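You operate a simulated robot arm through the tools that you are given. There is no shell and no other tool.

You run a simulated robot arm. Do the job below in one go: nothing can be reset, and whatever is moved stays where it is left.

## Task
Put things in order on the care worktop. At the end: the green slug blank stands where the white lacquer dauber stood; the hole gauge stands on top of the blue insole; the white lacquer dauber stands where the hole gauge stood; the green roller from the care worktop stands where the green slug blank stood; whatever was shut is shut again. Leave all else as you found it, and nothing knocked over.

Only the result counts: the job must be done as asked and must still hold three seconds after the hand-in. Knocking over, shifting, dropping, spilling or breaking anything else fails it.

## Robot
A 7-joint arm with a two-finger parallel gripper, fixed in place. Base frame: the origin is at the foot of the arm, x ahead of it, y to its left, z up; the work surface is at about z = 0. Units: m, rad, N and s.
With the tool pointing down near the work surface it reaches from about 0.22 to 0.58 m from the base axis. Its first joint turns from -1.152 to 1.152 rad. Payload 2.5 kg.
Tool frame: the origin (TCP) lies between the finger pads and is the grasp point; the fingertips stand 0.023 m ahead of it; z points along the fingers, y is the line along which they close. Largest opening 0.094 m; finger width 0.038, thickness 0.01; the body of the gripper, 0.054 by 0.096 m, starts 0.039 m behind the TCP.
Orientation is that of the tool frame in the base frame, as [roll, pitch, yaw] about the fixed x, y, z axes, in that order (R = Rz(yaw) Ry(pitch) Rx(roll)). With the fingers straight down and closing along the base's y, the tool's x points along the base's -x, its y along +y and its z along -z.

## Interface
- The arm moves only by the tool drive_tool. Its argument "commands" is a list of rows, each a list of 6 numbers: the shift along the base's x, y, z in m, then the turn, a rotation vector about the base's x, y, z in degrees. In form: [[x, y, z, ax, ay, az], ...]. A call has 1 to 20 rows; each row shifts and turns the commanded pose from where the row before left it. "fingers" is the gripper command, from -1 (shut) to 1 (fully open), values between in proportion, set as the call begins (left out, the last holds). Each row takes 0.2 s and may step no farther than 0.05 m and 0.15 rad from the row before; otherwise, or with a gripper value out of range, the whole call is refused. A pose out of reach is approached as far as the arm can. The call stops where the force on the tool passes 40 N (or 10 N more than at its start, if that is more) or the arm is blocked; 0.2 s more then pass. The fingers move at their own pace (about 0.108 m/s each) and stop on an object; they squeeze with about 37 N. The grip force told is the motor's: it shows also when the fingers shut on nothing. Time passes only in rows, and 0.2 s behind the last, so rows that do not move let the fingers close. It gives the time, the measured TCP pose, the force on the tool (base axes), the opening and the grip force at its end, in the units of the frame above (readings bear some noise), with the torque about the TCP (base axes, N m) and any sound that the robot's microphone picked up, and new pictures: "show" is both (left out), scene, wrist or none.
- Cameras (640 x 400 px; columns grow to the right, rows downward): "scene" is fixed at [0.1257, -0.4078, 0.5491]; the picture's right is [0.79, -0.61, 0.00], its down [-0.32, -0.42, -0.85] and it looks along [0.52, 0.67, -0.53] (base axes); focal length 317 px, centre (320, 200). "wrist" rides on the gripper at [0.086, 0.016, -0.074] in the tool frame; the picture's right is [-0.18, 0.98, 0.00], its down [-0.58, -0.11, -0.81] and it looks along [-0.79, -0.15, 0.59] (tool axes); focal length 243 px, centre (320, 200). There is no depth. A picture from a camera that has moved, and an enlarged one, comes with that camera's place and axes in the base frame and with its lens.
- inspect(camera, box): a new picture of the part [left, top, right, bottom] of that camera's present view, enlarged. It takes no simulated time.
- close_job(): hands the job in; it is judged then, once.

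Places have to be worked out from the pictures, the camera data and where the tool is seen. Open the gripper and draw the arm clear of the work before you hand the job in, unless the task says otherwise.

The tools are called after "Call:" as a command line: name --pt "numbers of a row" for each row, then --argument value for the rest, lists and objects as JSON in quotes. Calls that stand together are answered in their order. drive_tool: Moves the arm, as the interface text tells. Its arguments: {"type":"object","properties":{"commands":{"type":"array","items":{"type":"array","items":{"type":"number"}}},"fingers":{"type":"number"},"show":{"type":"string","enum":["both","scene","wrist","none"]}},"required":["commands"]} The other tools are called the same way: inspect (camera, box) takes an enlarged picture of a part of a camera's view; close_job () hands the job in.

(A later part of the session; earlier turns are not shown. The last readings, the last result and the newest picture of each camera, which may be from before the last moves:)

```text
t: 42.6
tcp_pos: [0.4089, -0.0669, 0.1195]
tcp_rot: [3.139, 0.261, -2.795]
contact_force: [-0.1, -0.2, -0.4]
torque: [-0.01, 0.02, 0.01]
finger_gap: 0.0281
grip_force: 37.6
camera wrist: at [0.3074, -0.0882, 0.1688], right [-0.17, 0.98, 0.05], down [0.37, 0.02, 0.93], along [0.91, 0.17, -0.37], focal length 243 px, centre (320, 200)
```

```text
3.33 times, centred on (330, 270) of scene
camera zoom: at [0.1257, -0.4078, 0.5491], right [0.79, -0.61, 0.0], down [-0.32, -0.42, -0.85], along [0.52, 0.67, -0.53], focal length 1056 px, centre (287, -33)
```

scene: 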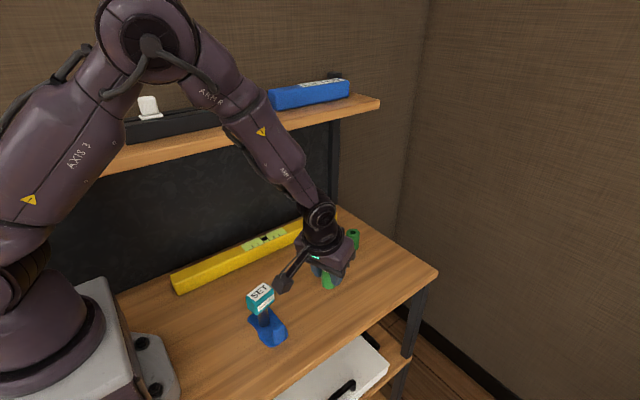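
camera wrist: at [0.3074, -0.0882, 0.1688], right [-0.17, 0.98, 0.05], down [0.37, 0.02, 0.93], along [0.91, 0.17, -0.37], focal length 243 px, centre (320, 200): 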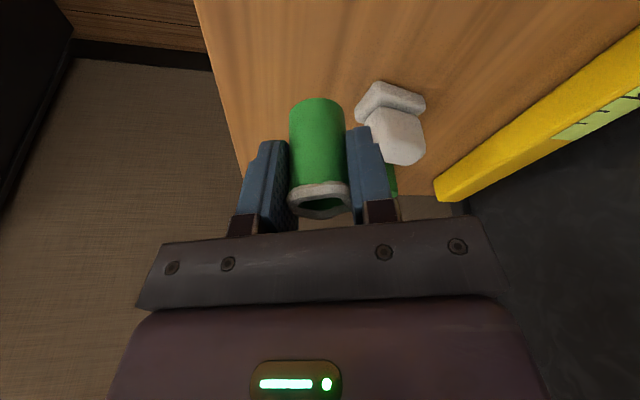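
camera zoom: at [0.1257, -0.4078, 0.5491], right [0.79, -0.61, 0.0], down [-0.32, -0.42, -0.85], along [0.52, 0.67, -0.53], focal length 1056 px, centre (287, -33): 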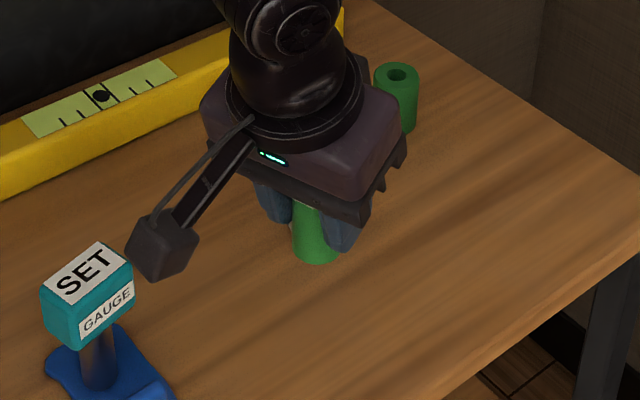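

The slug is held upright. I'm carrying it +0.18 m in x to the dauber's former spot (0.590, -0.067) and lowering to just above the table.

Call:
drive_tool --pt "0.045 0 0 0 0 0" --pt "0.045 0 0 0 0 0" --pt "0.045 0 0 0 0 0" --pt "0.045 0 0 0 0 0" --pt "0 0 -0.03 0 0 0" --pt "0 0 -0.03 0 0 0" --pt "0 0 -0.013 0 0 0" --pt "0 0 0 0 0 0"

Call:
inspect --camera "scene" --box '[320, 210, 440, 320]'

```text
t: 44.4
tcp_pos: [0.5901, -0.0682, 0.0455]
tcp_rot: [-3.14, 0.262, -2.795]
contact_force: [-0.2, -0.1, 0.1]
torque: [0.0, -0.01, -0.02]
finger_gap: 0.028
grip_force: 36.7
camera wrist: at [0.4877, -0.0882, 0.0948], right [-0.17, 0.98, 0.05], down [0.37, 0.02, 0.93], along [0.91, 0.17, -0.37], focal length 243 px, centre (320, 200)
```

scene: 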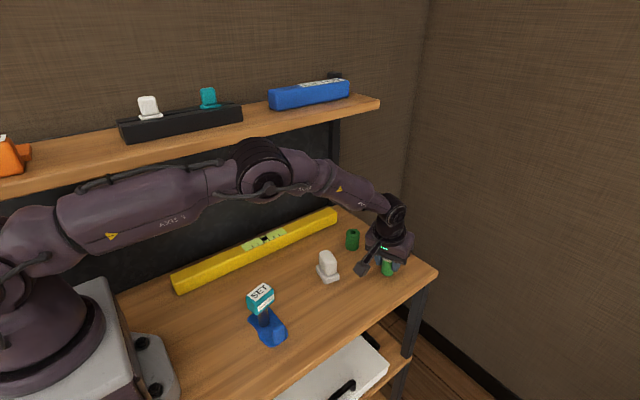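
wrist: 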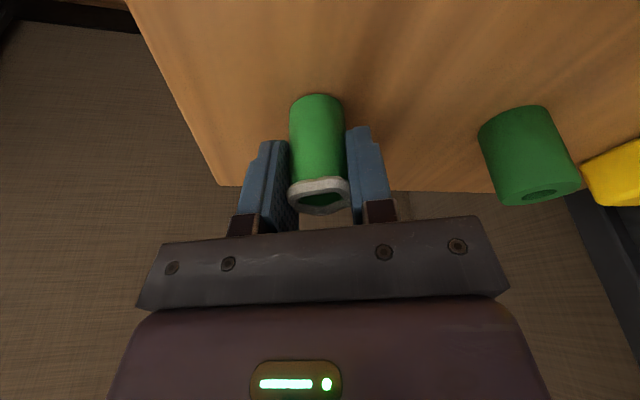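

```text
3.64 times, centred on (380, 265) of scene
camera zoom: at [0.1257, -0.4078, 0.5491], right [0.79, -0.61, 0.0], down [-0.32, -0.42, -0.85], along [0.52, 0.67, -0.53], focal length 1152 px, centre (102, -36)
```

zoom: 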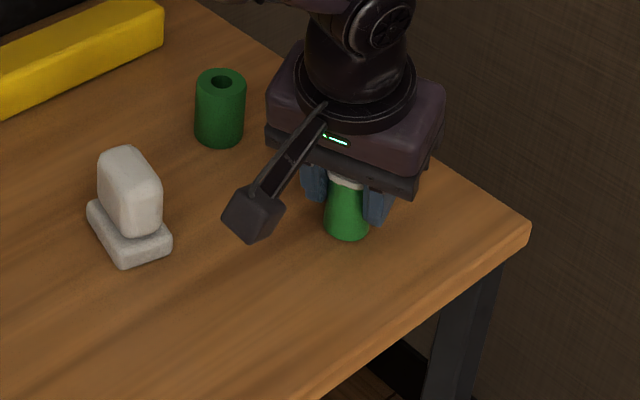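

The slug is over the target at (0.590, -0.068). I'm lowering in small steps.

Call:
drive_tool --pt "0 0.0005 -0.003 0 0 0" --pt "0 0 -0.002 0 0 0" --pt "0 0 0 0 0 0" --show "none"

Call:
drive_tool --pt "0 0 -0.001 0 0 0" --pt "0 0 0 0 0 0" --show "none"

```text
t: 45.2
tcp_pos: [0.5919, -0.0671, 0.043]
tcp_rot: [-3.14, 0.268, -2.793]
contact_force: [-6.4, -0.5, 20.8]
torque: [-0.03, 0.28, -0.05]
finger_gap: 0.028
grip_force: 37.3
```

```text
t: 45.8
tcp_pos: [0.5913, -0.0675, 0.0416]
tcp_rot: [-3.138, 0.269, -2.794]
contact_force: [-0.9, -0.3, 27.2]
torque: [0.07, 0.07, -0.01]
finger_gap: 0.0281
grip_force: 37.2
```

Contact came about 4 mm earlier than expected, now at 27 N. I'll back off 1.5 mm and look at the slug's attitude before releasing.

Call:
drive_tool --pt "0 0 0.0015 0 0 0" --pt "0 0 0 0 0 0"

Call:
inspect --camera "scene" --box '[350, 230, 420, 300]'

Call:
inspect --camera "wrist" --box '[220, 70, 440, 240]'

```text
t: 46.4
tcp_pos: [0.5924, -0.0672, 0.042]
tcp_rot: [-3.14, 0.266, -2.794]
contact_force: [8.0, 0.2, 17.6]
torque: [0.01, -0.32, -0.06]
finger_gap: 0.0282
grip_force: 37.3
camera wrist: at [0.4886, -0.0877, 0.0918], right [-0.17, 0.98, 0.05], down [0.36, 0.02, 0.93], along [0.92, 0.17, -0.36], focal length 243 px, centre (320, 200)
```

scene: 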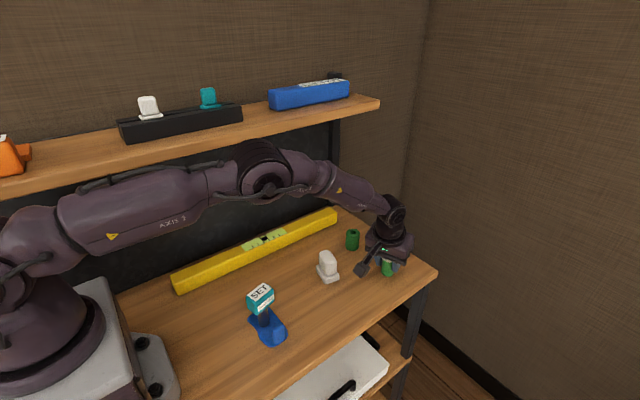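
wrist: 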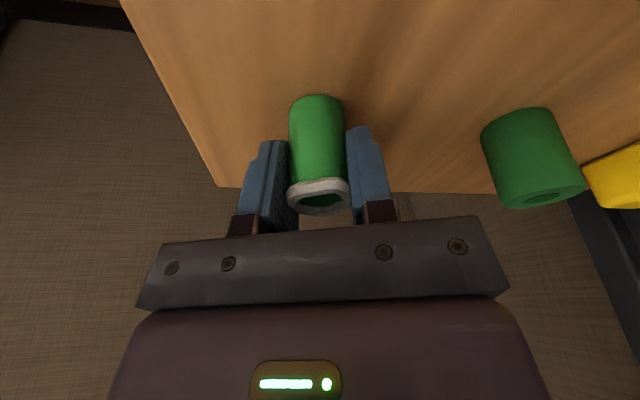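

```text
5.71 times, centred on (385, 265) of scene
camera zoom: at [0.1256, -0.4077, 0.5491], right [0.79, -0.61, 0.0], down [-0.32, -0.42, -0.85], along [0.52, 0.67, -0.53], focal length 1810 px, centre (-51, -171)
```

zoom: 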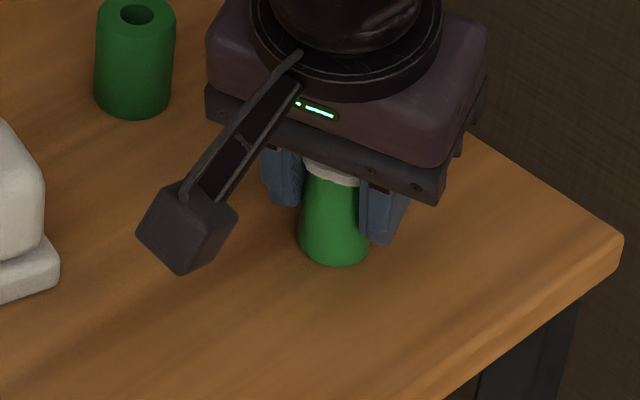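

```text
2.35 times, centred on (330, 155) of wrist
camera zoom: at [0.4886, -0.0877, 0.0918], right [-0.17, 0.98, 0.05], down [0.36, 0.02, 0.93], along [0.92, 0.17, -0.36], focal length 571 px, centre (296, 306)
```

zoom: 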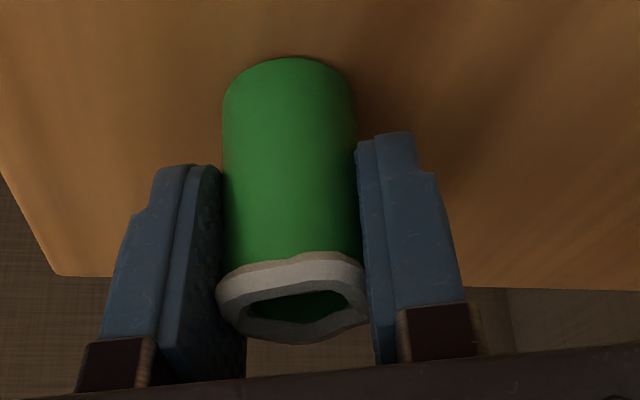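

The slug crept about 3–4 mm down in the grip but still looks upright, and pressing on the table has seated it flat. I'll ease the load off before opening.

Call:
drive_tool --pt "0 0 0.001 0 0 0" --pt "0 0 0 0 0 0" --show "none"

```text
t: 47.0
tcp_pos: [0.5902, -0.067, 0.0426]
tcp_rot: [-3.142, 0.262, -2.795]
contact_force: [4.4, -0.9, 14.3]
torque: [0.04, -0.24, 0.01]
finger_gap: 0.0281
grip_force: 37.1
```

Call:
drive_tool --pt "0 0 0.0007 0 0 0" --pt "0 0 0 0 0 0" --pt "0 0 0 0 0 0" --show "none"

Call:
inspect --camera "scene" --box '[360, 240, 410, 290]'

```text
t: 47.8
tcp_pos: [0.5895, -0.0671, 0.0424]
tcp_rot: [3.141, 0.26, -2.794]
contact_force: [2.7, -0.9, 11.6]
torque: [0.01, -0.15, -0.03]
finger_gap: 0.0283
grip_force: 36.9
```

```text
8.00 times, centred on (385, 265) of scene
camera zoom: at [0.1256, -0.4078, 0.5491], right [0.79, -0.61, 0.0], down [-0.32, -0.42, -0.85], along [0.52, 0.67, -0.53], focal length 2534 px, centre (-200, -320)
```

zoom: 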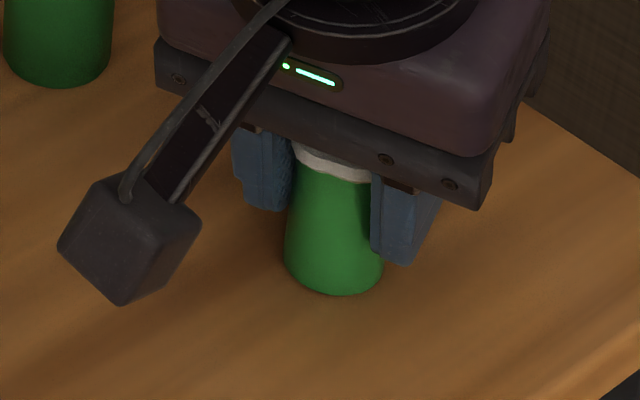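

Force is falling (11.6 N), so I'm easing up a little more.

Call:
drive_tool --pt "0 0 0.0008 0 0 0" --pt "0 0 0 0 0 0" --pt "0 0 0 0 0 0" --show "none"

```text
t: 48.6
tcp_pos: [0.5892, -0.0673, 0.0414]
tcp_rot: [3.139, 0.259, -2.793]
contact_force: [0.4, -0.2, 2.6]
torque: [0.0, -0.04, 0.01]
finger_gap: 0.028
grip_force: 36.9
```

The load is down to 2.6 N with the slug resting on the table, so I'm opening modestly.

Call:
drive_tool --pt "0 0 0 0 0 0" --pt "0 0 0 0 0 0" --fingers 0.2

Call:
inspect --camera "wrist" --box '[220, 70, 440, 240]'

```text
t: 49.2
tcp_pos: [0.5896, -0.0677, 0.0425]
tcp_rot: [-3.14, 0.262, -2.795]
contact_force: [0.2, -0.8, -0.4]
torque: [-0.01, 0.0, -0.03]
finger_gap: 0.0561
grip_force: 0.0
camera wrist: at [0.4872, -0.0874, 0.0931], right [-0.17, 0.98, 0.05], down [0.37, 0.02, 0.93], along [0.91, 0.17, -0.37], focal length 243 px, centre (320, 200)
```

scene: 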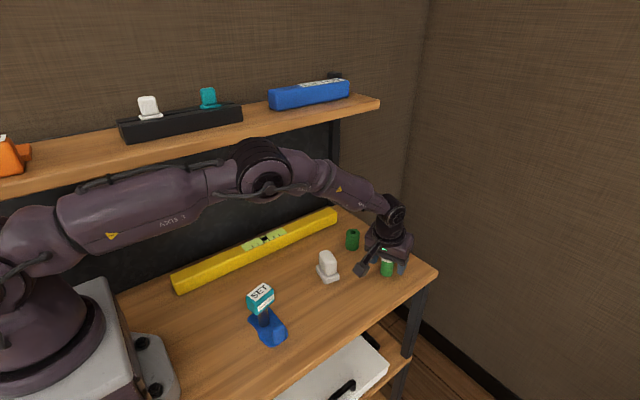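
wrist: 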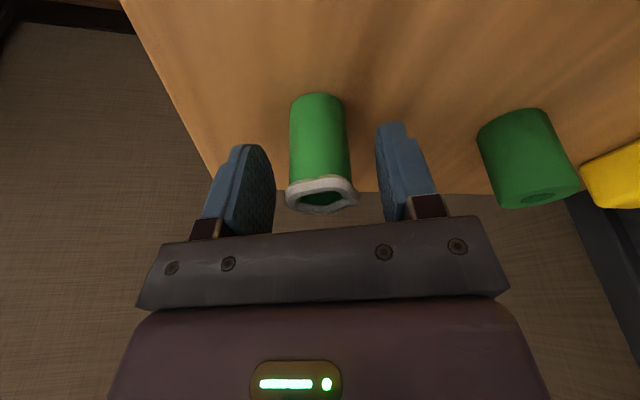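

```text
2.35 times, centred on (330, 155) of wrist
camera zoom: at [0.4872, -0.0874, 0.0931], right [-0.17, 0.98, 0.05], down [0.37, 0.02, 0.93], along [0.91, 0.17, -0.37], focal length 571 px, centre (296, 306)
```

zoom: 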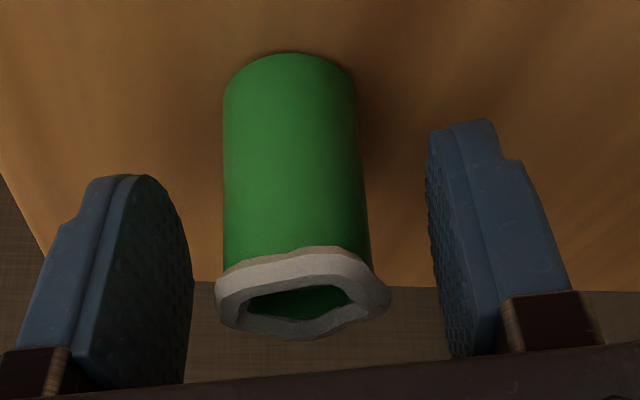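

The slug stands free, so I'm retracting straight up and checking it.

Call:
drive_tool --pt "0 0 0.01 0 0 0" --pt "0 0 0.02 0 0 0" --pt "0 0 0.04 0 0 0" --pt "0 0 0.045 0 0 0" --pt "0 0 0.02 0 0 0" --pt "0 0 0 0 0 0"

Call:
inspect --camera "scene" --box '[300, 220, 440, 320]'

```text
t: 50.6
tcp_pos: [0.5897, -0.0669, 0.1792]
tcp_rot: [3.141, 0.263, -2.794]
contact_force: [0.1, -0.3, -0.7]
torque: [-0.01, -0.03, -0.02]
finger_gap: 0.0564
grip_force: 0.1
camera wrist: at [0.4871, -0.087, 0.2291], right [-0.17, 0.98, 0.05], down [0.37, 0.02, 0.93], along [0.91, 0.17, -0.37], focal length 243 px, centre (320, 200)
```

scene: 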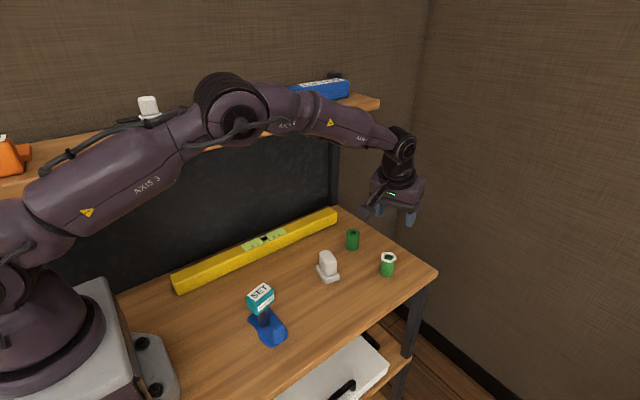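
wrist: 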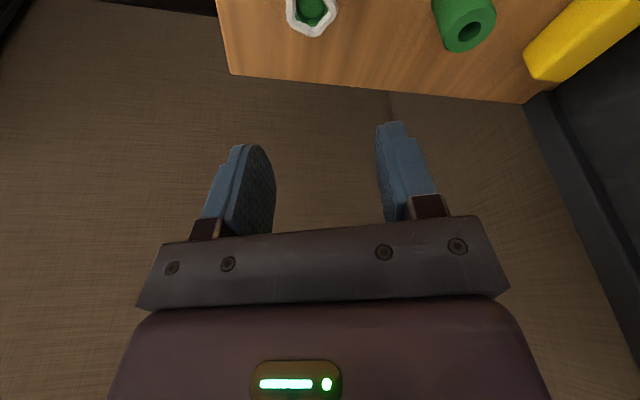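

```text
4.00 times, centred on (370, 270) of scene
camera zoom: at [0.1257, -0.4078, 0.5491], right [0.79, -0.61, 0.0], down [-0.32, -0.42, -0.85], along [0.52, 0.67, -0.53], focal length 1267 px, centre (120, -80)
```

zoom: 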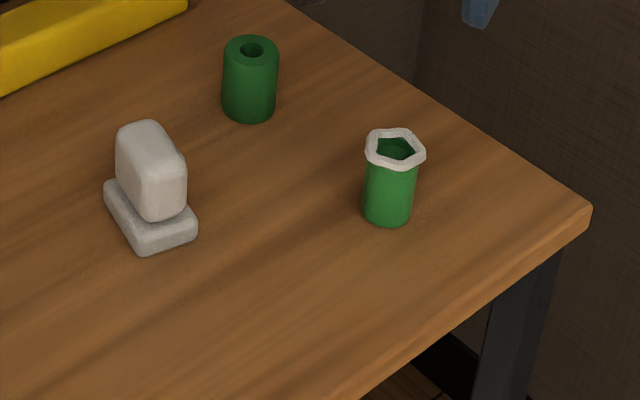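

The slug is upright on the dauber's old spot. Next is the roller at (0.590, 0.0535): I'll turn -30° so the camera stalk stays away from the dauber, and move above it below the shelf height.

Call:
drive_tool --pt "0 0.03 -0.01 0 0 -7.5" --pt "0 0.03 -0.01 0 0 -7.5" --pt "0 0.03 -0.01 0 0 -7.5" --pt "0 0.0305 0 0 0 -7.5" --pt "0 0 -0.03 0 0 0" --pt "0 0 -0.015 0 0 0" --pt "0 0 0 0 0 0" --fingers 0.35

Call:
inspect --camera "scene" --box '[300, 170, 440, 290]'

```text
t: 52.2
tcp_pos: [0.5916, 0.0546, 0.1036]
tcp_rot: [3.141, 0.262, 2.965]
contact_force: [0.3, 0.5, 0.5]
torque: [0.02, 0.01, 0.0]
finger_gap: 0.0636
grip_force: 0.0
camera wrist: at [0.4913, 0.0871, 0.1541], right [0.35, 0.94, 0.05], down [0.33, -0.17, 0.93], along [0.88, -0.31, -0.37], focal length 243 px, centre (320, 200)
```

scene: 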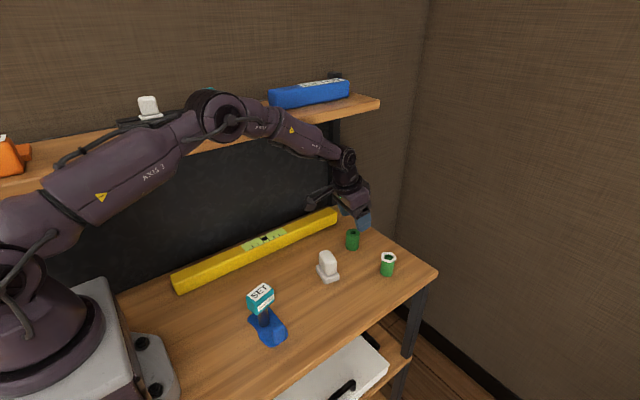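
wrist: 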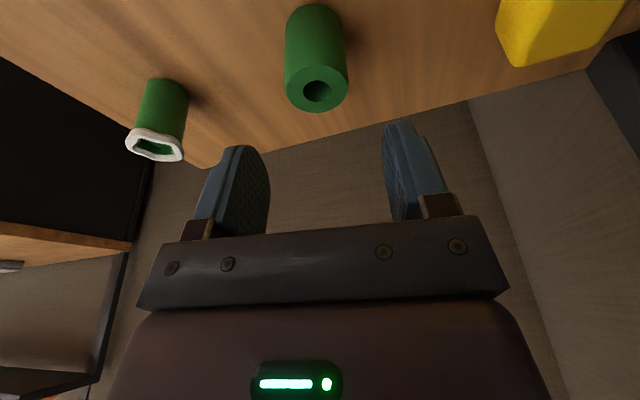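

```text
3.33 times, centred on (370, 230) of scene
camera zoom: at [0.1257, -0.4078, 0.5491], right [0.79, -0.61, 0.0], down [-0.32, -0.42, -0.85], along [0.52, 0.67, -0.53], focal length 1056 px, centre (153, 100)
```

zoom: 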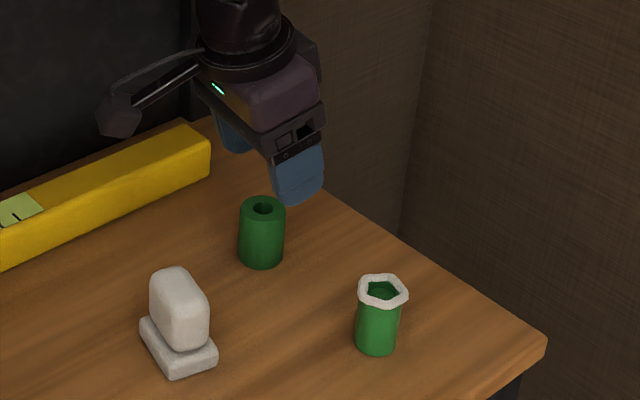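

The roller is centred under the tool at about (0.5915, 0.053), and the camera stalk is clear of the dauber and the level. I'm lowering to z ≈ 0.034.

Call:
drive_tool --pt "0 -0.001 -0.025 0 0 0" --pt "0 0 -0.02 0 0 0" --pt "0 0 -0.015 0 0 0" --pt "0 0 -0.01 0 0 0" --pt "0 0 0 0 0 0"

Call:
inspect --camera "scene" --box '[300, 190, 420, 290]'

```text
t: 53.4
tcp_pos: [0.5913, 0.0536, 0.0321]
tcp_rot: [-3.141, 0.261, 2.966]
contact_force: [0.4, 0.3, 0.4]
torque: [0.01, -0.03, 0.0]
finger_gap: 0.0637
grip_force: 0.1
camera wrist: at [0.4913, 0.086, 0.0829], right [0.35, 0.94, 0.05], down [0.33, -0.17, 0.93], along [0.88, -0.31, -0.37], focal length 243 px, centre (320, 200)
```

scene: 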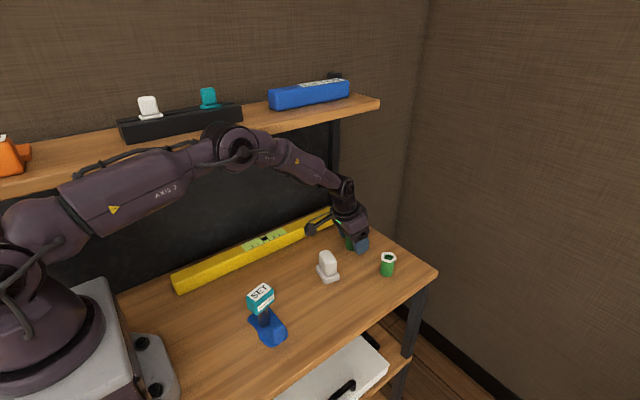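
wrist: 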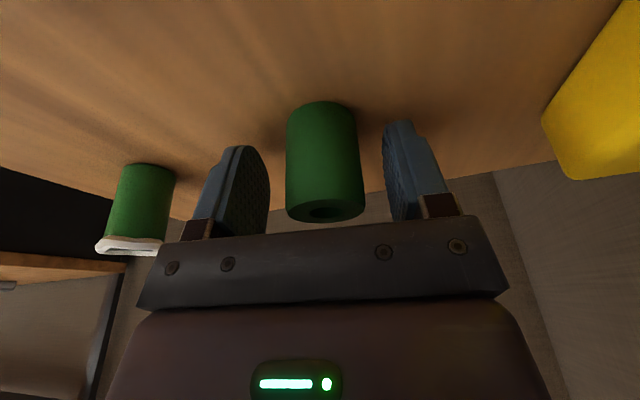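

```text
4.00 times, centred on (360, 240) of scene
camera zoom: at [0.1257, -0.4078, 0.5491], right [0.79, -0.61, 0.0], down [-0.32, -0.42, -0.85], along [0.52, 0.67, -0.53], focal length 1267 px, centre (160, 40)
```

zoom: 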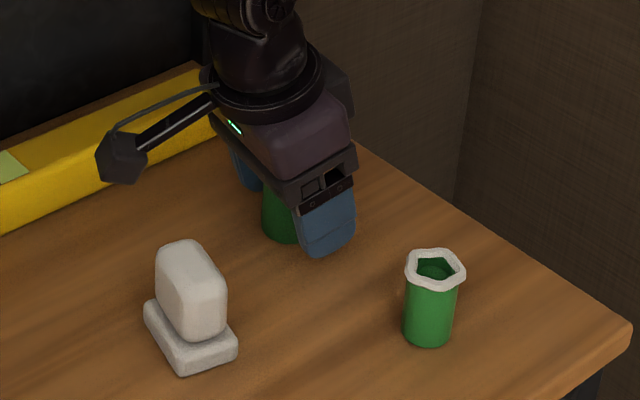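

The roller is centred between the pads, so I'm closing.

Call:
drive_tool --pt "0 0 0 0 0 0" --pt "0 0 0 0 0 0" --pt "0 0 0 0 0 0" --fingers -1

Call:
inspect --camera "wrist" --box '[220, 70, 440, 240]'

```text
t: 54.2
tcp_pos: [0.5903, 0.052, 0.0325]
tcp_rot: [-3.141, 0.262, 2.965]
contact_force: [1.5, 0.0, -0.2]
torque: [0.0, -0.01, -0.01]
finger_gap: 0.037
grip_force: 37.3
camera wrist: at [0.4912, 0.086, 0.0831], right [0.35, 0.94, 0.05], down [0.33, -0.17, 0.93], along [0.88, -0.31, -0.37], focal length 243 px, centre (320, 200)
```

scene: 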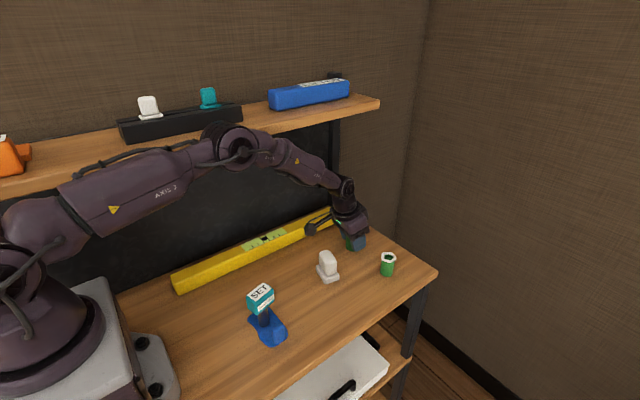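
wrist: 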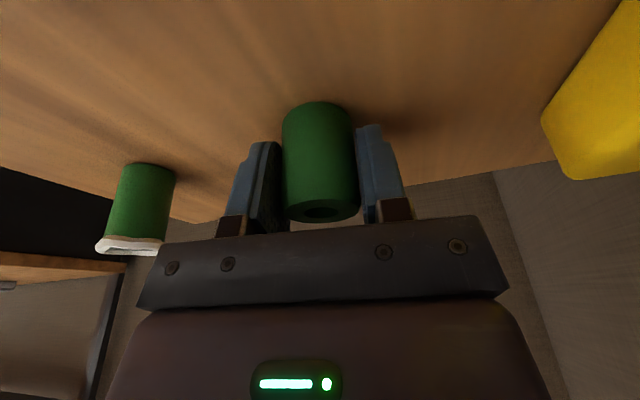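

```text
2.35 times, centred on (330, 155) of wrist
camera zoom: at [0.4912, 0.086, 0.0831], right [0.35, 0.94, 0.05], down [0.33, -0.17, 0.93], along [0.88, -0.31, -0.37], focal length 571 px, centre (296, 306)
```

zoom: 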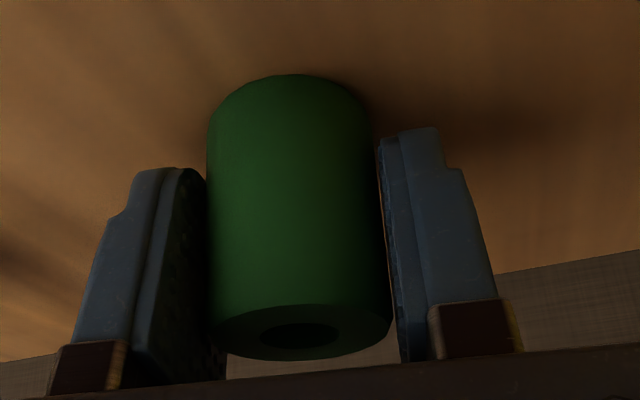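

The roller is gripped with a 0.037 gap, so I'm lifting straight up.

Call:
drive_tool --pt "0 0 0.008 0 0 0" --pt "0 0 0.02 0 0 0" --pt "0 0 0.03 0 0 0" --pt "0 0 0.027 0 0 0" --pt "0 0 0 0 0 0"

Call:
inspect --camera "scene" --box '[300, 170, 420, 290]'

Call:
inspect --camera "wrist" --box '[220, 70, 440, 240]'

```text
t: 55.4
tcp_pos: [0.5907, 0.0536, 0.1171]
tcp_rot: [3.141, 0.263, 2.966]
contact_force: [-0.2, 0.1, -1.6]
torque: [0.03, 0.0, 0.0]
finger_gap: 0.0369
grip_force: 37.4
camera wrist: at [0.4909, 0.0864, 0.1683], right [0.35, 0.94, 0.05], down [0.33, -0.17, 0.93], along [0.88, -0.31, -0.37], focal length 243 px, centre (320, 200)
```

scene: 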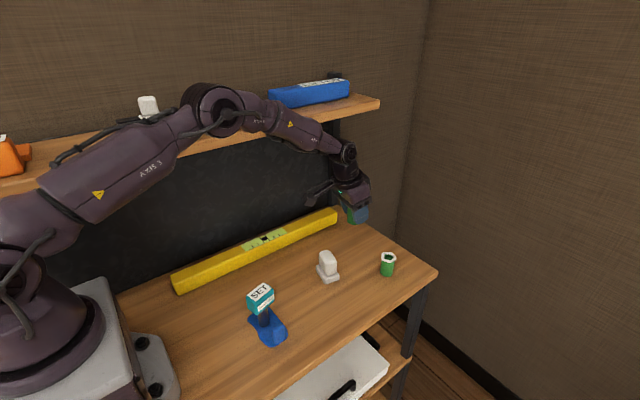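
wrist: 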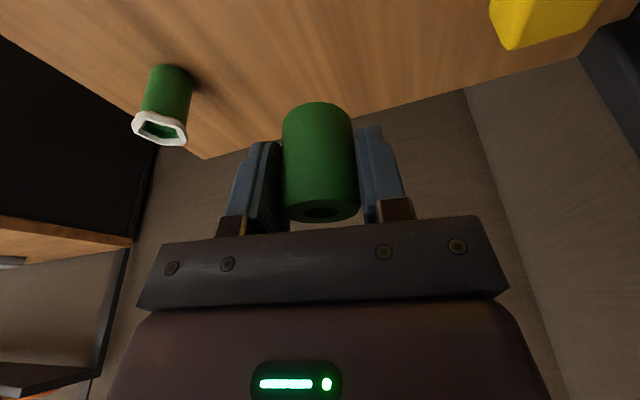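

```text
3.33 times, centred on (360, 230) of scene
camera zoom: at [0.1257, -0.4078, 0.5491], right [0.79, -0.61, 0.0], down [-0.32, -0.42, -0.85], along [0.52, 0.67, -0.53], focal length 1056 px, centre (187, 100)
```

zoom: 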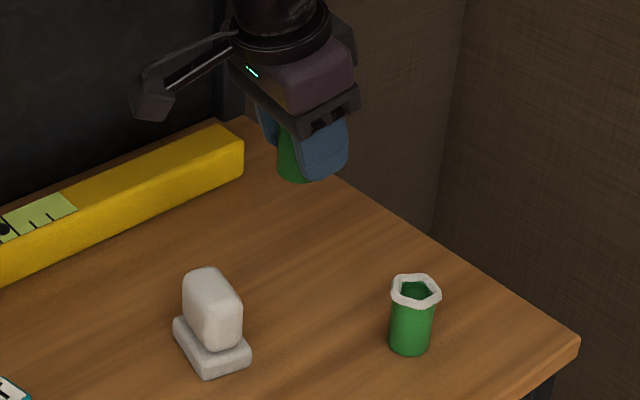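

```text
2.35 times, centred on (330, 155) of wrist
camera zoom: at [0.4909, 0.0864, 0.1683], right [0.35, 0.94, 0.05], down [0.33, -0.17, 0.93], along [0.88, -0.31, -0.37], focal length 571 px, centre (296, 306)
```

zoom: 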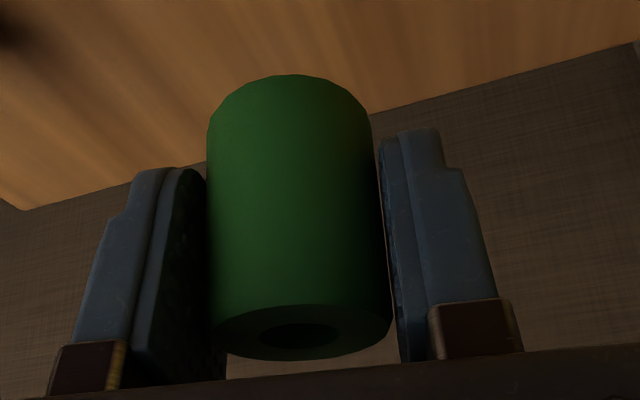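

The roller is held with no slip. I'm carrying it to the slug's former spot (0.410, -0.067) and turning +30° on the way so the camera stalk avoids the gauge.

Call:
drive_tool --pt "-0.0362 -0.024 0 0 0 6" --pt "-0.0362 -0.024 0 0 0 6" --pt "-0.0362 -0.024 0 0 0 6" --pt "-0.0362 -0.024 0 0 0 6" --pt "-0.0362 -0.024 0 0 0 6" --pt "0 0 -0.03 0 0 0" --pt "0 0 0 0 0 0"

Call:
inspect --camera "scene" --box '[230, 220, 400, 350]'

```text
t: 57.0
tcp_pos: [0.4085, -0.0693, 0.0888]
tcp_rot: [3.141, 0.262, -2.792]
contact_force: [-0.2, 1.2, -0.2]
torque: [0.02, -0.02, 0.02]
finger_gap: 0.037
grip_force: 37.0
camera wrist: at [0.3056, -0.089, 0.1385], right [-0.17, 0.98, 0.05], down [0.37, 0.02, 0.93], along [0.91, 0.17, -0.37], focal length 243 px, centre (320, 200)
```

scene: 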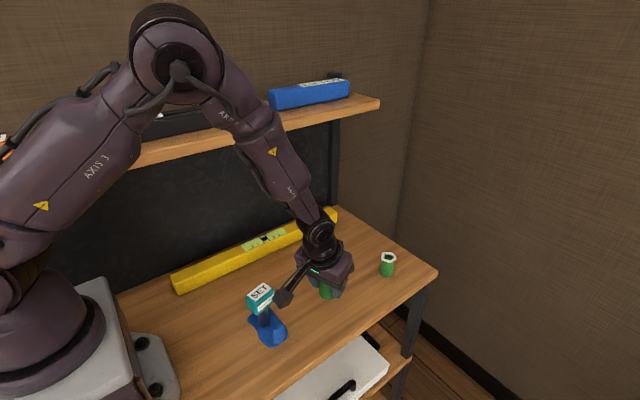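
wrist: 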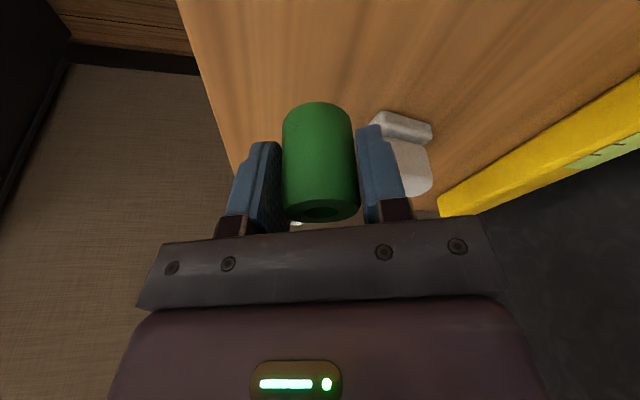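

```text
3.08 times, centred on (315, 285) of scene
camera zoom: at [0.1257, -0.4078, 0.5491], right [0.79, -0.61, 0.0], down [-0.32, -0.42, -0.85], along [0.52, 0.67, -0.53], focal length 975 px, centre (335, -62)
```

zoom: 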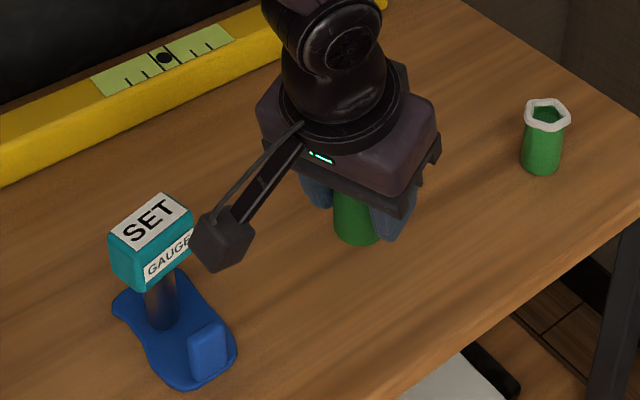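

It is over the target within 2 mm. I'm nudging it onto (0.410, -0.067) and lowering near the table.

Call:
drive_tool --pt "0.0015 0.001 -0.02 0 0 0" --pt "0 0 -0.02 0 0 0" --pt "0 0 -0.01 0 0 0" --pt "0 0 0 0 0 0"

Call:
inspect --camera "scene" --box '[250, 240, 370, 340]'

```text
t: 58.0
tcp_pos: [0.4112, -0.067, 0.0382]
tcp_rot: [-3.14, 0.261, -2.797]
contact_force: [-0.5, 0.5, -1.0]
torque: [-0.01, 0.0, 0.0]
finger_gap: 0.0371
grip_force: 37.1
camera wrist: at [0.3075, -0.087, 0.0883], right [-0.17, 0.98, 0.05], down [0.37, 0.02, 0.93], along [0.91, 0.17, -0.37], focal length 243 px, centre (320, 200)
```

scene: 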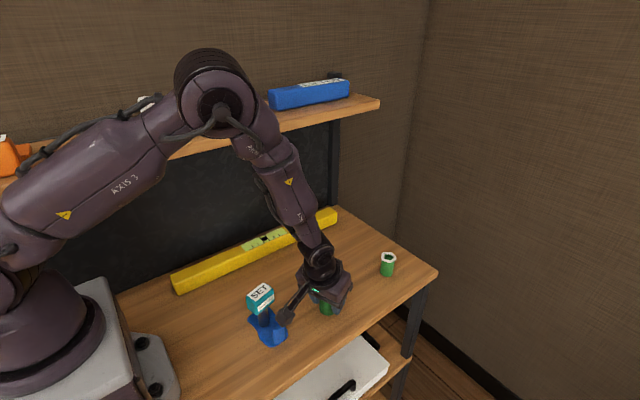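
wrist: 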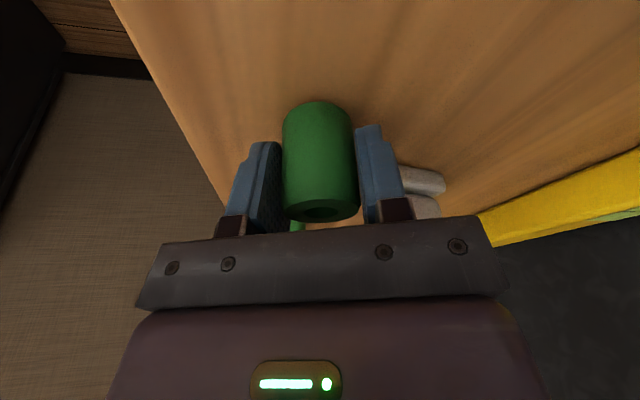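

```text
4.00 times, centred on (310, 290) of scene
camera zoom: at [0.1257, -0.4078, 0.5491], right [0.79, -0.61, 0.0], down [-0.32, -0.42, -0.85], along [0.52, 0.67, -0.53], focal length 1267 px, centre (360, -160)
```

zoom: 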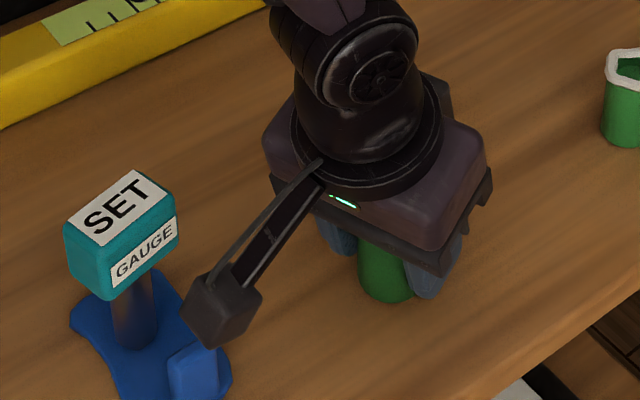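

Everything is clear, so I'm lowering in small steps until contact.

Call:
drive_tool --pt "0 0 -0.002 0 0 0" --pt "0 0 -0.0015 0 0 0" --pt "0 0 0 0 0 0" --show "none"

```text
t: 58.8
tcp_pos: [0.4111, -0.0665, 0.0336]
tcp_rot: [-3.141, 0.26, -2.794]
contact_force: [-0.2, -0.9, -1.2]
torque: [0.0, 0.02, 0.0]
finger_gap: 0.0369
grip_force: 36.9
```

Call:
drive_tool --pt "0 0 -0.001 0 0 0" --pt "0 0 0 0 0 0" --show "none"

```text
t: 59.4
tcp_pos: [0.4115, -0.0654, 0.0332]
tcp_rot: [-3.141, 0.262, -2.794]
contact_force: [0.5, -0.1, -0.8]
torque: [-0.01, 0.0, -0.02]
finger_gap: 0.0371
grip_force: 36.7
```

No contact yet at z ≈ 0.033, so I'm taking another 0.8 mm step.

Call:
drive_tool --pt "0 0 -0.0008 0 0 0" --pt "0 0 0 0 0 0" --show "none"

```text
t: 60.0
tcp_pos: [0.4101, -0.0657, 0.0324]
tcp_rot: [-3.141, 0.261, -2.794]
contact_force: [-4.8, 0.3, 7.1]
torque: [0.0, 0.06, -0.01]
finger_gap: 0.0369
grip_force: 37.4
```

Contact is at 7 N, so I'm easing off slightly and opening to release the roller.

Call:
drive_tool --pt "0 0 0.0004 0 0 0" --pt "0 0 0 0 0 0" --show "none"

Call:
drive_tool --pt "0 0 0 0 0 0" --pt "0 0 0 0 0 0" --fingers 0.25

Call:
inspect --camera "wrist" --box '[220, 70, 440, 240]'

```text
t: 60.6
tcp_pos: [0.4099, -0.0648, 0.0338]
tcp_rot: [3.14, 0.262, -2.795]
contact_force: [-3.1, 1.5, 4.5]
torque: [0.03, 0.06, -0.02]
finger_gap: 0.0369
grip_force: 37.3
```

```text
t: 61.2
tcp_pos: [0.4106, -0.0668, 0.0333]
tcp_rot: [-3.14, 0.262, -2.795]
contact_force: [-0.9, -0.2, 1.3]
torque: [0.0, -0.04, 0.03]
finger_gap: 0.0588
grip_force: 0.1
camera wrist: at [0.3078, -0.0867, 0.0834], right [-0.17, 0.98, 0.05], down [0.37, 0.02, 0.93], along [0.91, 0.17, -0.37], focal length 243 px, centre (320, 200)
```

scene: 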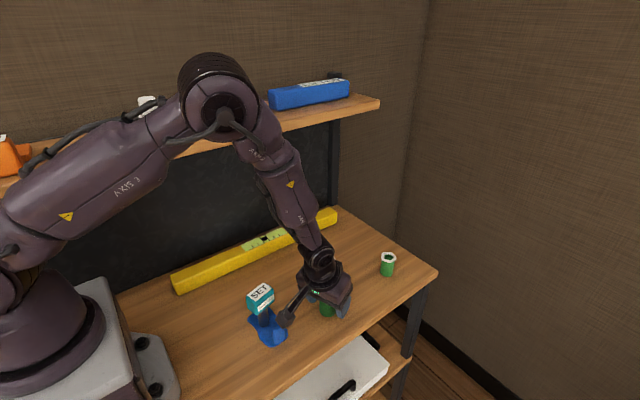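
wrist: 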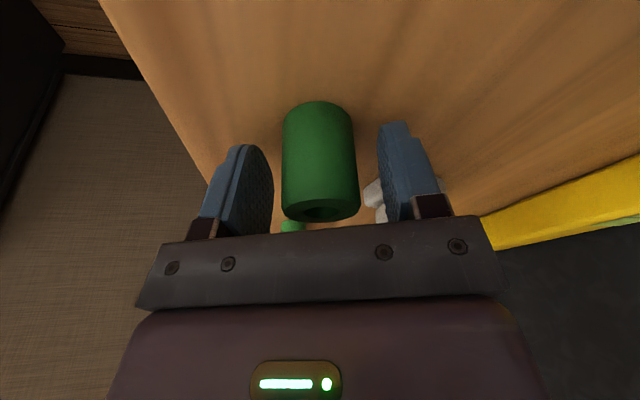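

```text
2.35 times, centred on (330, 155) of wrist
camera zoom: at [0.3078, -0.0867, 0.0834], right [-0.17, 0.98, 0.05], down [0.37, 0.02, 0.93], along [0.91, 0.17, -0.37], focal length 571 px, centre (296, 306)
```

zoom: 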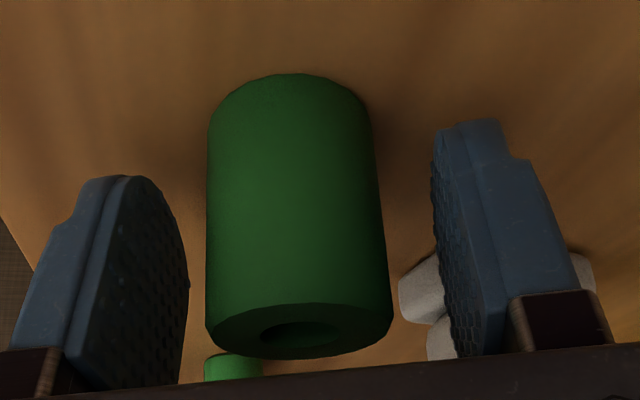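

The roller stands free on the slug's former spot. I'm retracting straight up, well clear.

Call:
drive_tool --pt "0 0 0.01 0 0 0" --pt "0 0 0.02 0 0 0" --pt "0 0 0.04 0 0 0" --pt "0 0 0.045 0 0 0" --pt "0 0 0.045 0 0 0" --pt "0 0 0.04 0 0 0" --pt "0 0 0.04 0 0 0" --pt "0 0 0 0 0 0"

Call:
inspect --camera "scene" --box '[230, 210, 440, 360]'

```text
t: 63.0
tcp_pos: [0.4126, -0.0667, 0.2749]
tcp_rot: [-3.141, 0.261, -2.794]
contact_force: [0.1, 0.0, -0.1]
torque: [0.01, 0.02, 0.01]
finger_gap: 0.0589
grip_force: 0.1
camera wrist: at [0.309, -0.0871, 0.3241], right [-0.17, 0.98, 0.05], down [0.37, 0.02, 0.93], along [0.91, 0.17, -0.37], focal length 243 px, centre (320, 200)
```

scene: 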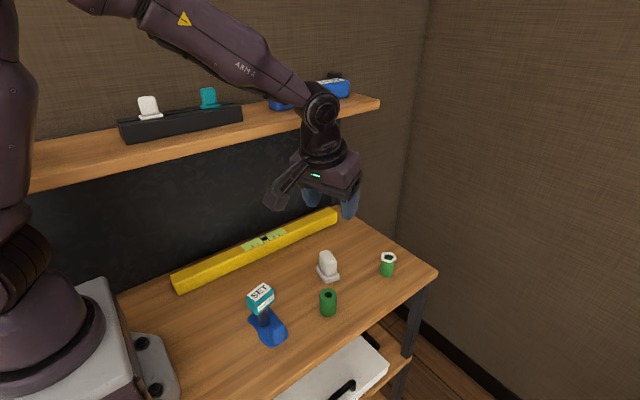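
wrist: 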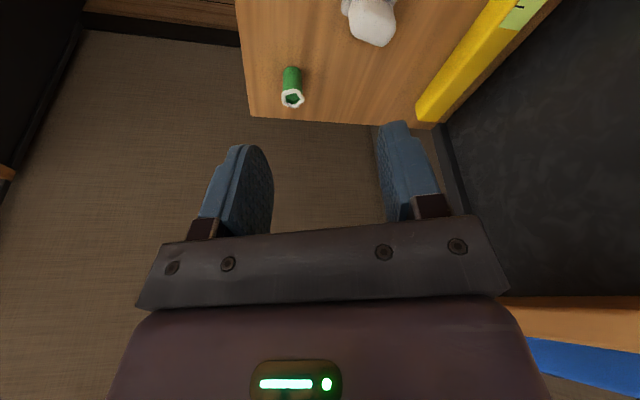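

```text
2.67 times, centred on (335, 285) of scene
camera zoom: at [0.1257, -0.4078, 0.5491], right [0.79, -0.61, 0.0], down [-0.32, -0.42, -0.85], along [0.52, 0.67, -0.53], focal length 845 px, centre (280, -27)
```

zoom: 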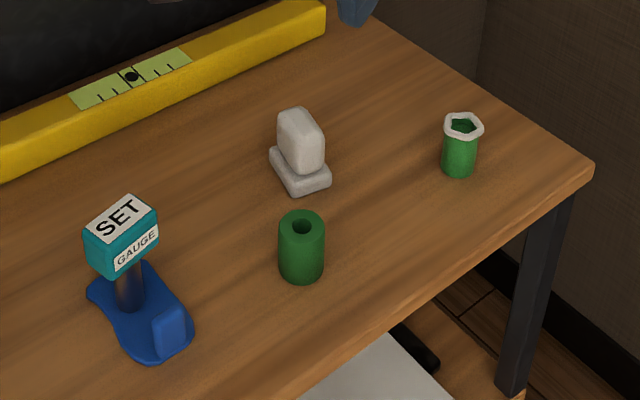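

All four moves are done and everything is upright. Before handing in I want to confirm which green piece is the slug blank and which the roller. Similar parts seem to sit on the neighbouring bench, so I'll raise and turn the camera that way.

Call:
drive_tool --pt "-0.01 0 0.03 0 0 -8" --pt "-0.01 0 0.03 0 0 -8" --pt "-0.01 0 0.02 0 0 -8" --pt "0 0 0 0 0 -8" --pt "0 0 0 0 0 -8" --pt "0 0 0 0 0 0"

Call:
inspect --camera "wrist" --box '[0, 60, 160, 240]'

Call:
inspect --camera "wrist" --box '[0, 220, 160, 400]'

```text
t: 64.4
tcp_pos: [0.3806, -0.0658, 0.3541]
tcp_rot: [-3.141, 0.263, 2.788]
contact_force: [0.1, 0.1, -0.6]
torque: [0.03, 0.02, 0.01]
finger_gap: 0.0587
grip_force: 0.1
camera wrist: at [0.2892, -0.0164, 0.4039], right [0.51, 0.86, 0.05], down [0.29, -0.22, 0.93], along [0.81, -0.46, -0.37], focal length 243 px, centre (320, 200)
```

scene: 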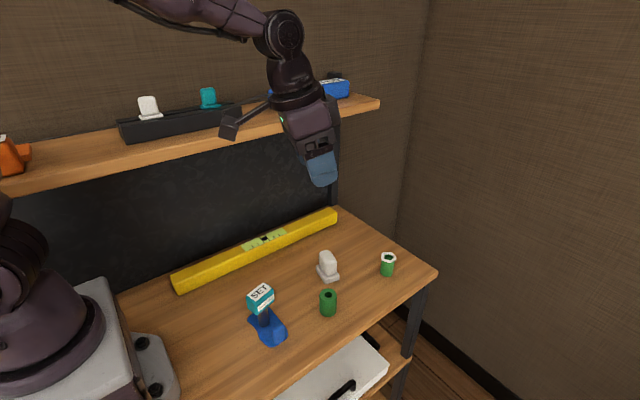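
wrist: 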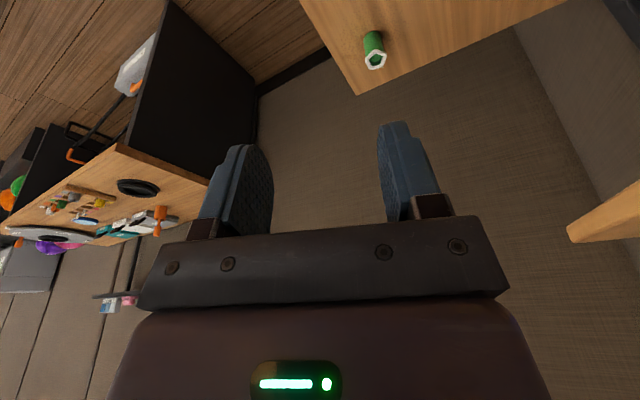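

```text
2.22 times, centred on (80, 150) of wrist
camera zoom: at [0.2892, -0.0164, 0.4039], right [0.51, 0.86, 0.05], down [0.29, -0.22, 0.93], along [0.81, -0.46, -0.37], focal length 539 px, centre (853, 311)
```

zoom: 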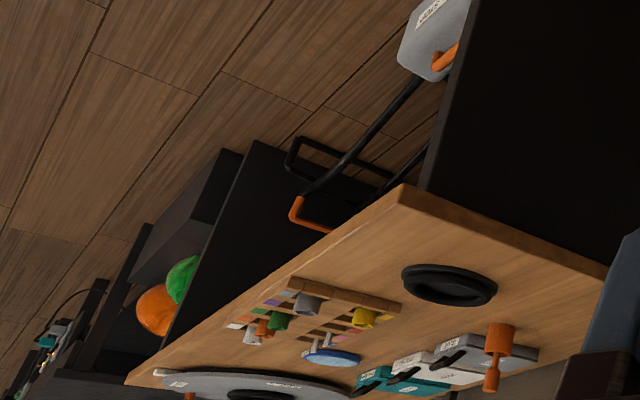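

```text
2.22 times, centred on (80, 310) of wrist
camera zoom: at [0.2892, -0.0164, 0.4039], right [0.51, 0.86, 0.05], down [0.29, -0.22, 0.93], along [0.81, -0.46, -0.37], focal length 539 px, centre (853, -44)
```

zoom: 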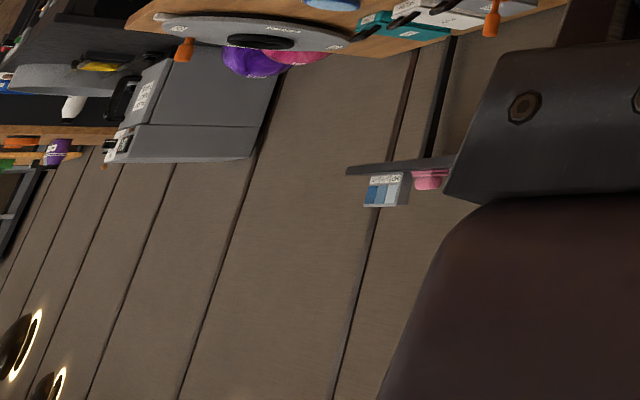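

The neighbouring bench holds a wooden tray of coloured cylinders, including a green one. I'll enlarge that tray strongly.

Call:
inspect --camera "wrist" --box '[35, 180, 120, 225]'

Call:
inspect --camera "wrist" --box '[40, 190, 75, 215]'

Call:
inspect --camera "wrist" --box '[75, 185, 125, 225]'

```text
7.53 times, centred on (78, 202) of wrist
camera zoom: at [0.2892, -0.0164, 0.4039], right [0.51, 0.86, 0.05], down [0.29, -0.22, 0.93], along [0.81, -0.46, -0.37], focal length 1827 px, centre (2146, 181)
```

zoom: 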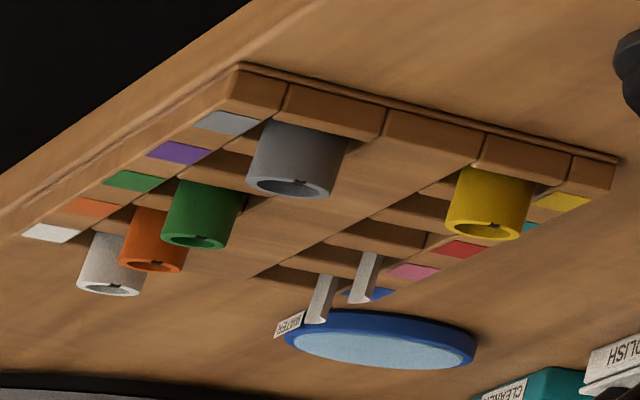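

```text
16.00 times, centred on (58, 202) of wrist
camera zoom: at [0.2892, -0.0164, 0.4039], right [0.51, 0.86, 0.05], down [0.29, -0.22, 0.93], along [0.81, -0.46, -0.37], focal length 3882 px, centre (4520, 160)
```

zoom: 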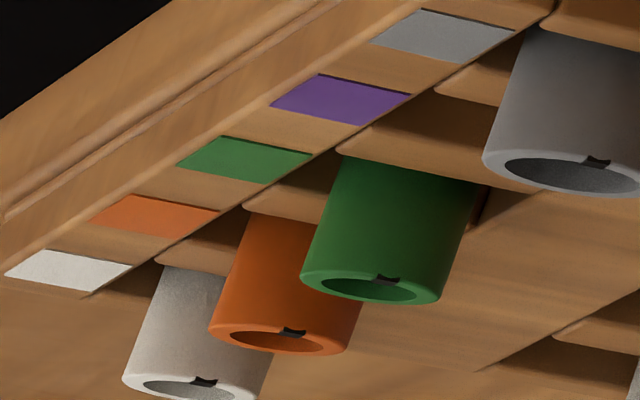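

```text
10.00 times, centred on (100, 205) of wrist
camera zoom: at [0.2892, -0.0164, 0.4039], right [0.51, 0.86, 0.05], down [0.29, -0.22, 0.93], along [0.81, -0.46, -0.37], focal length 2426 px, centre (2520, 150)
```

zoom: 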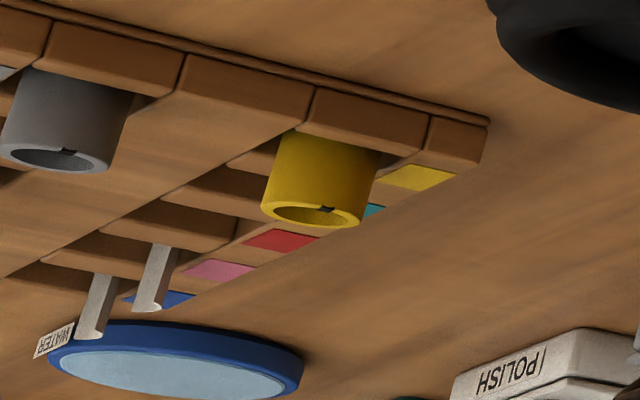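

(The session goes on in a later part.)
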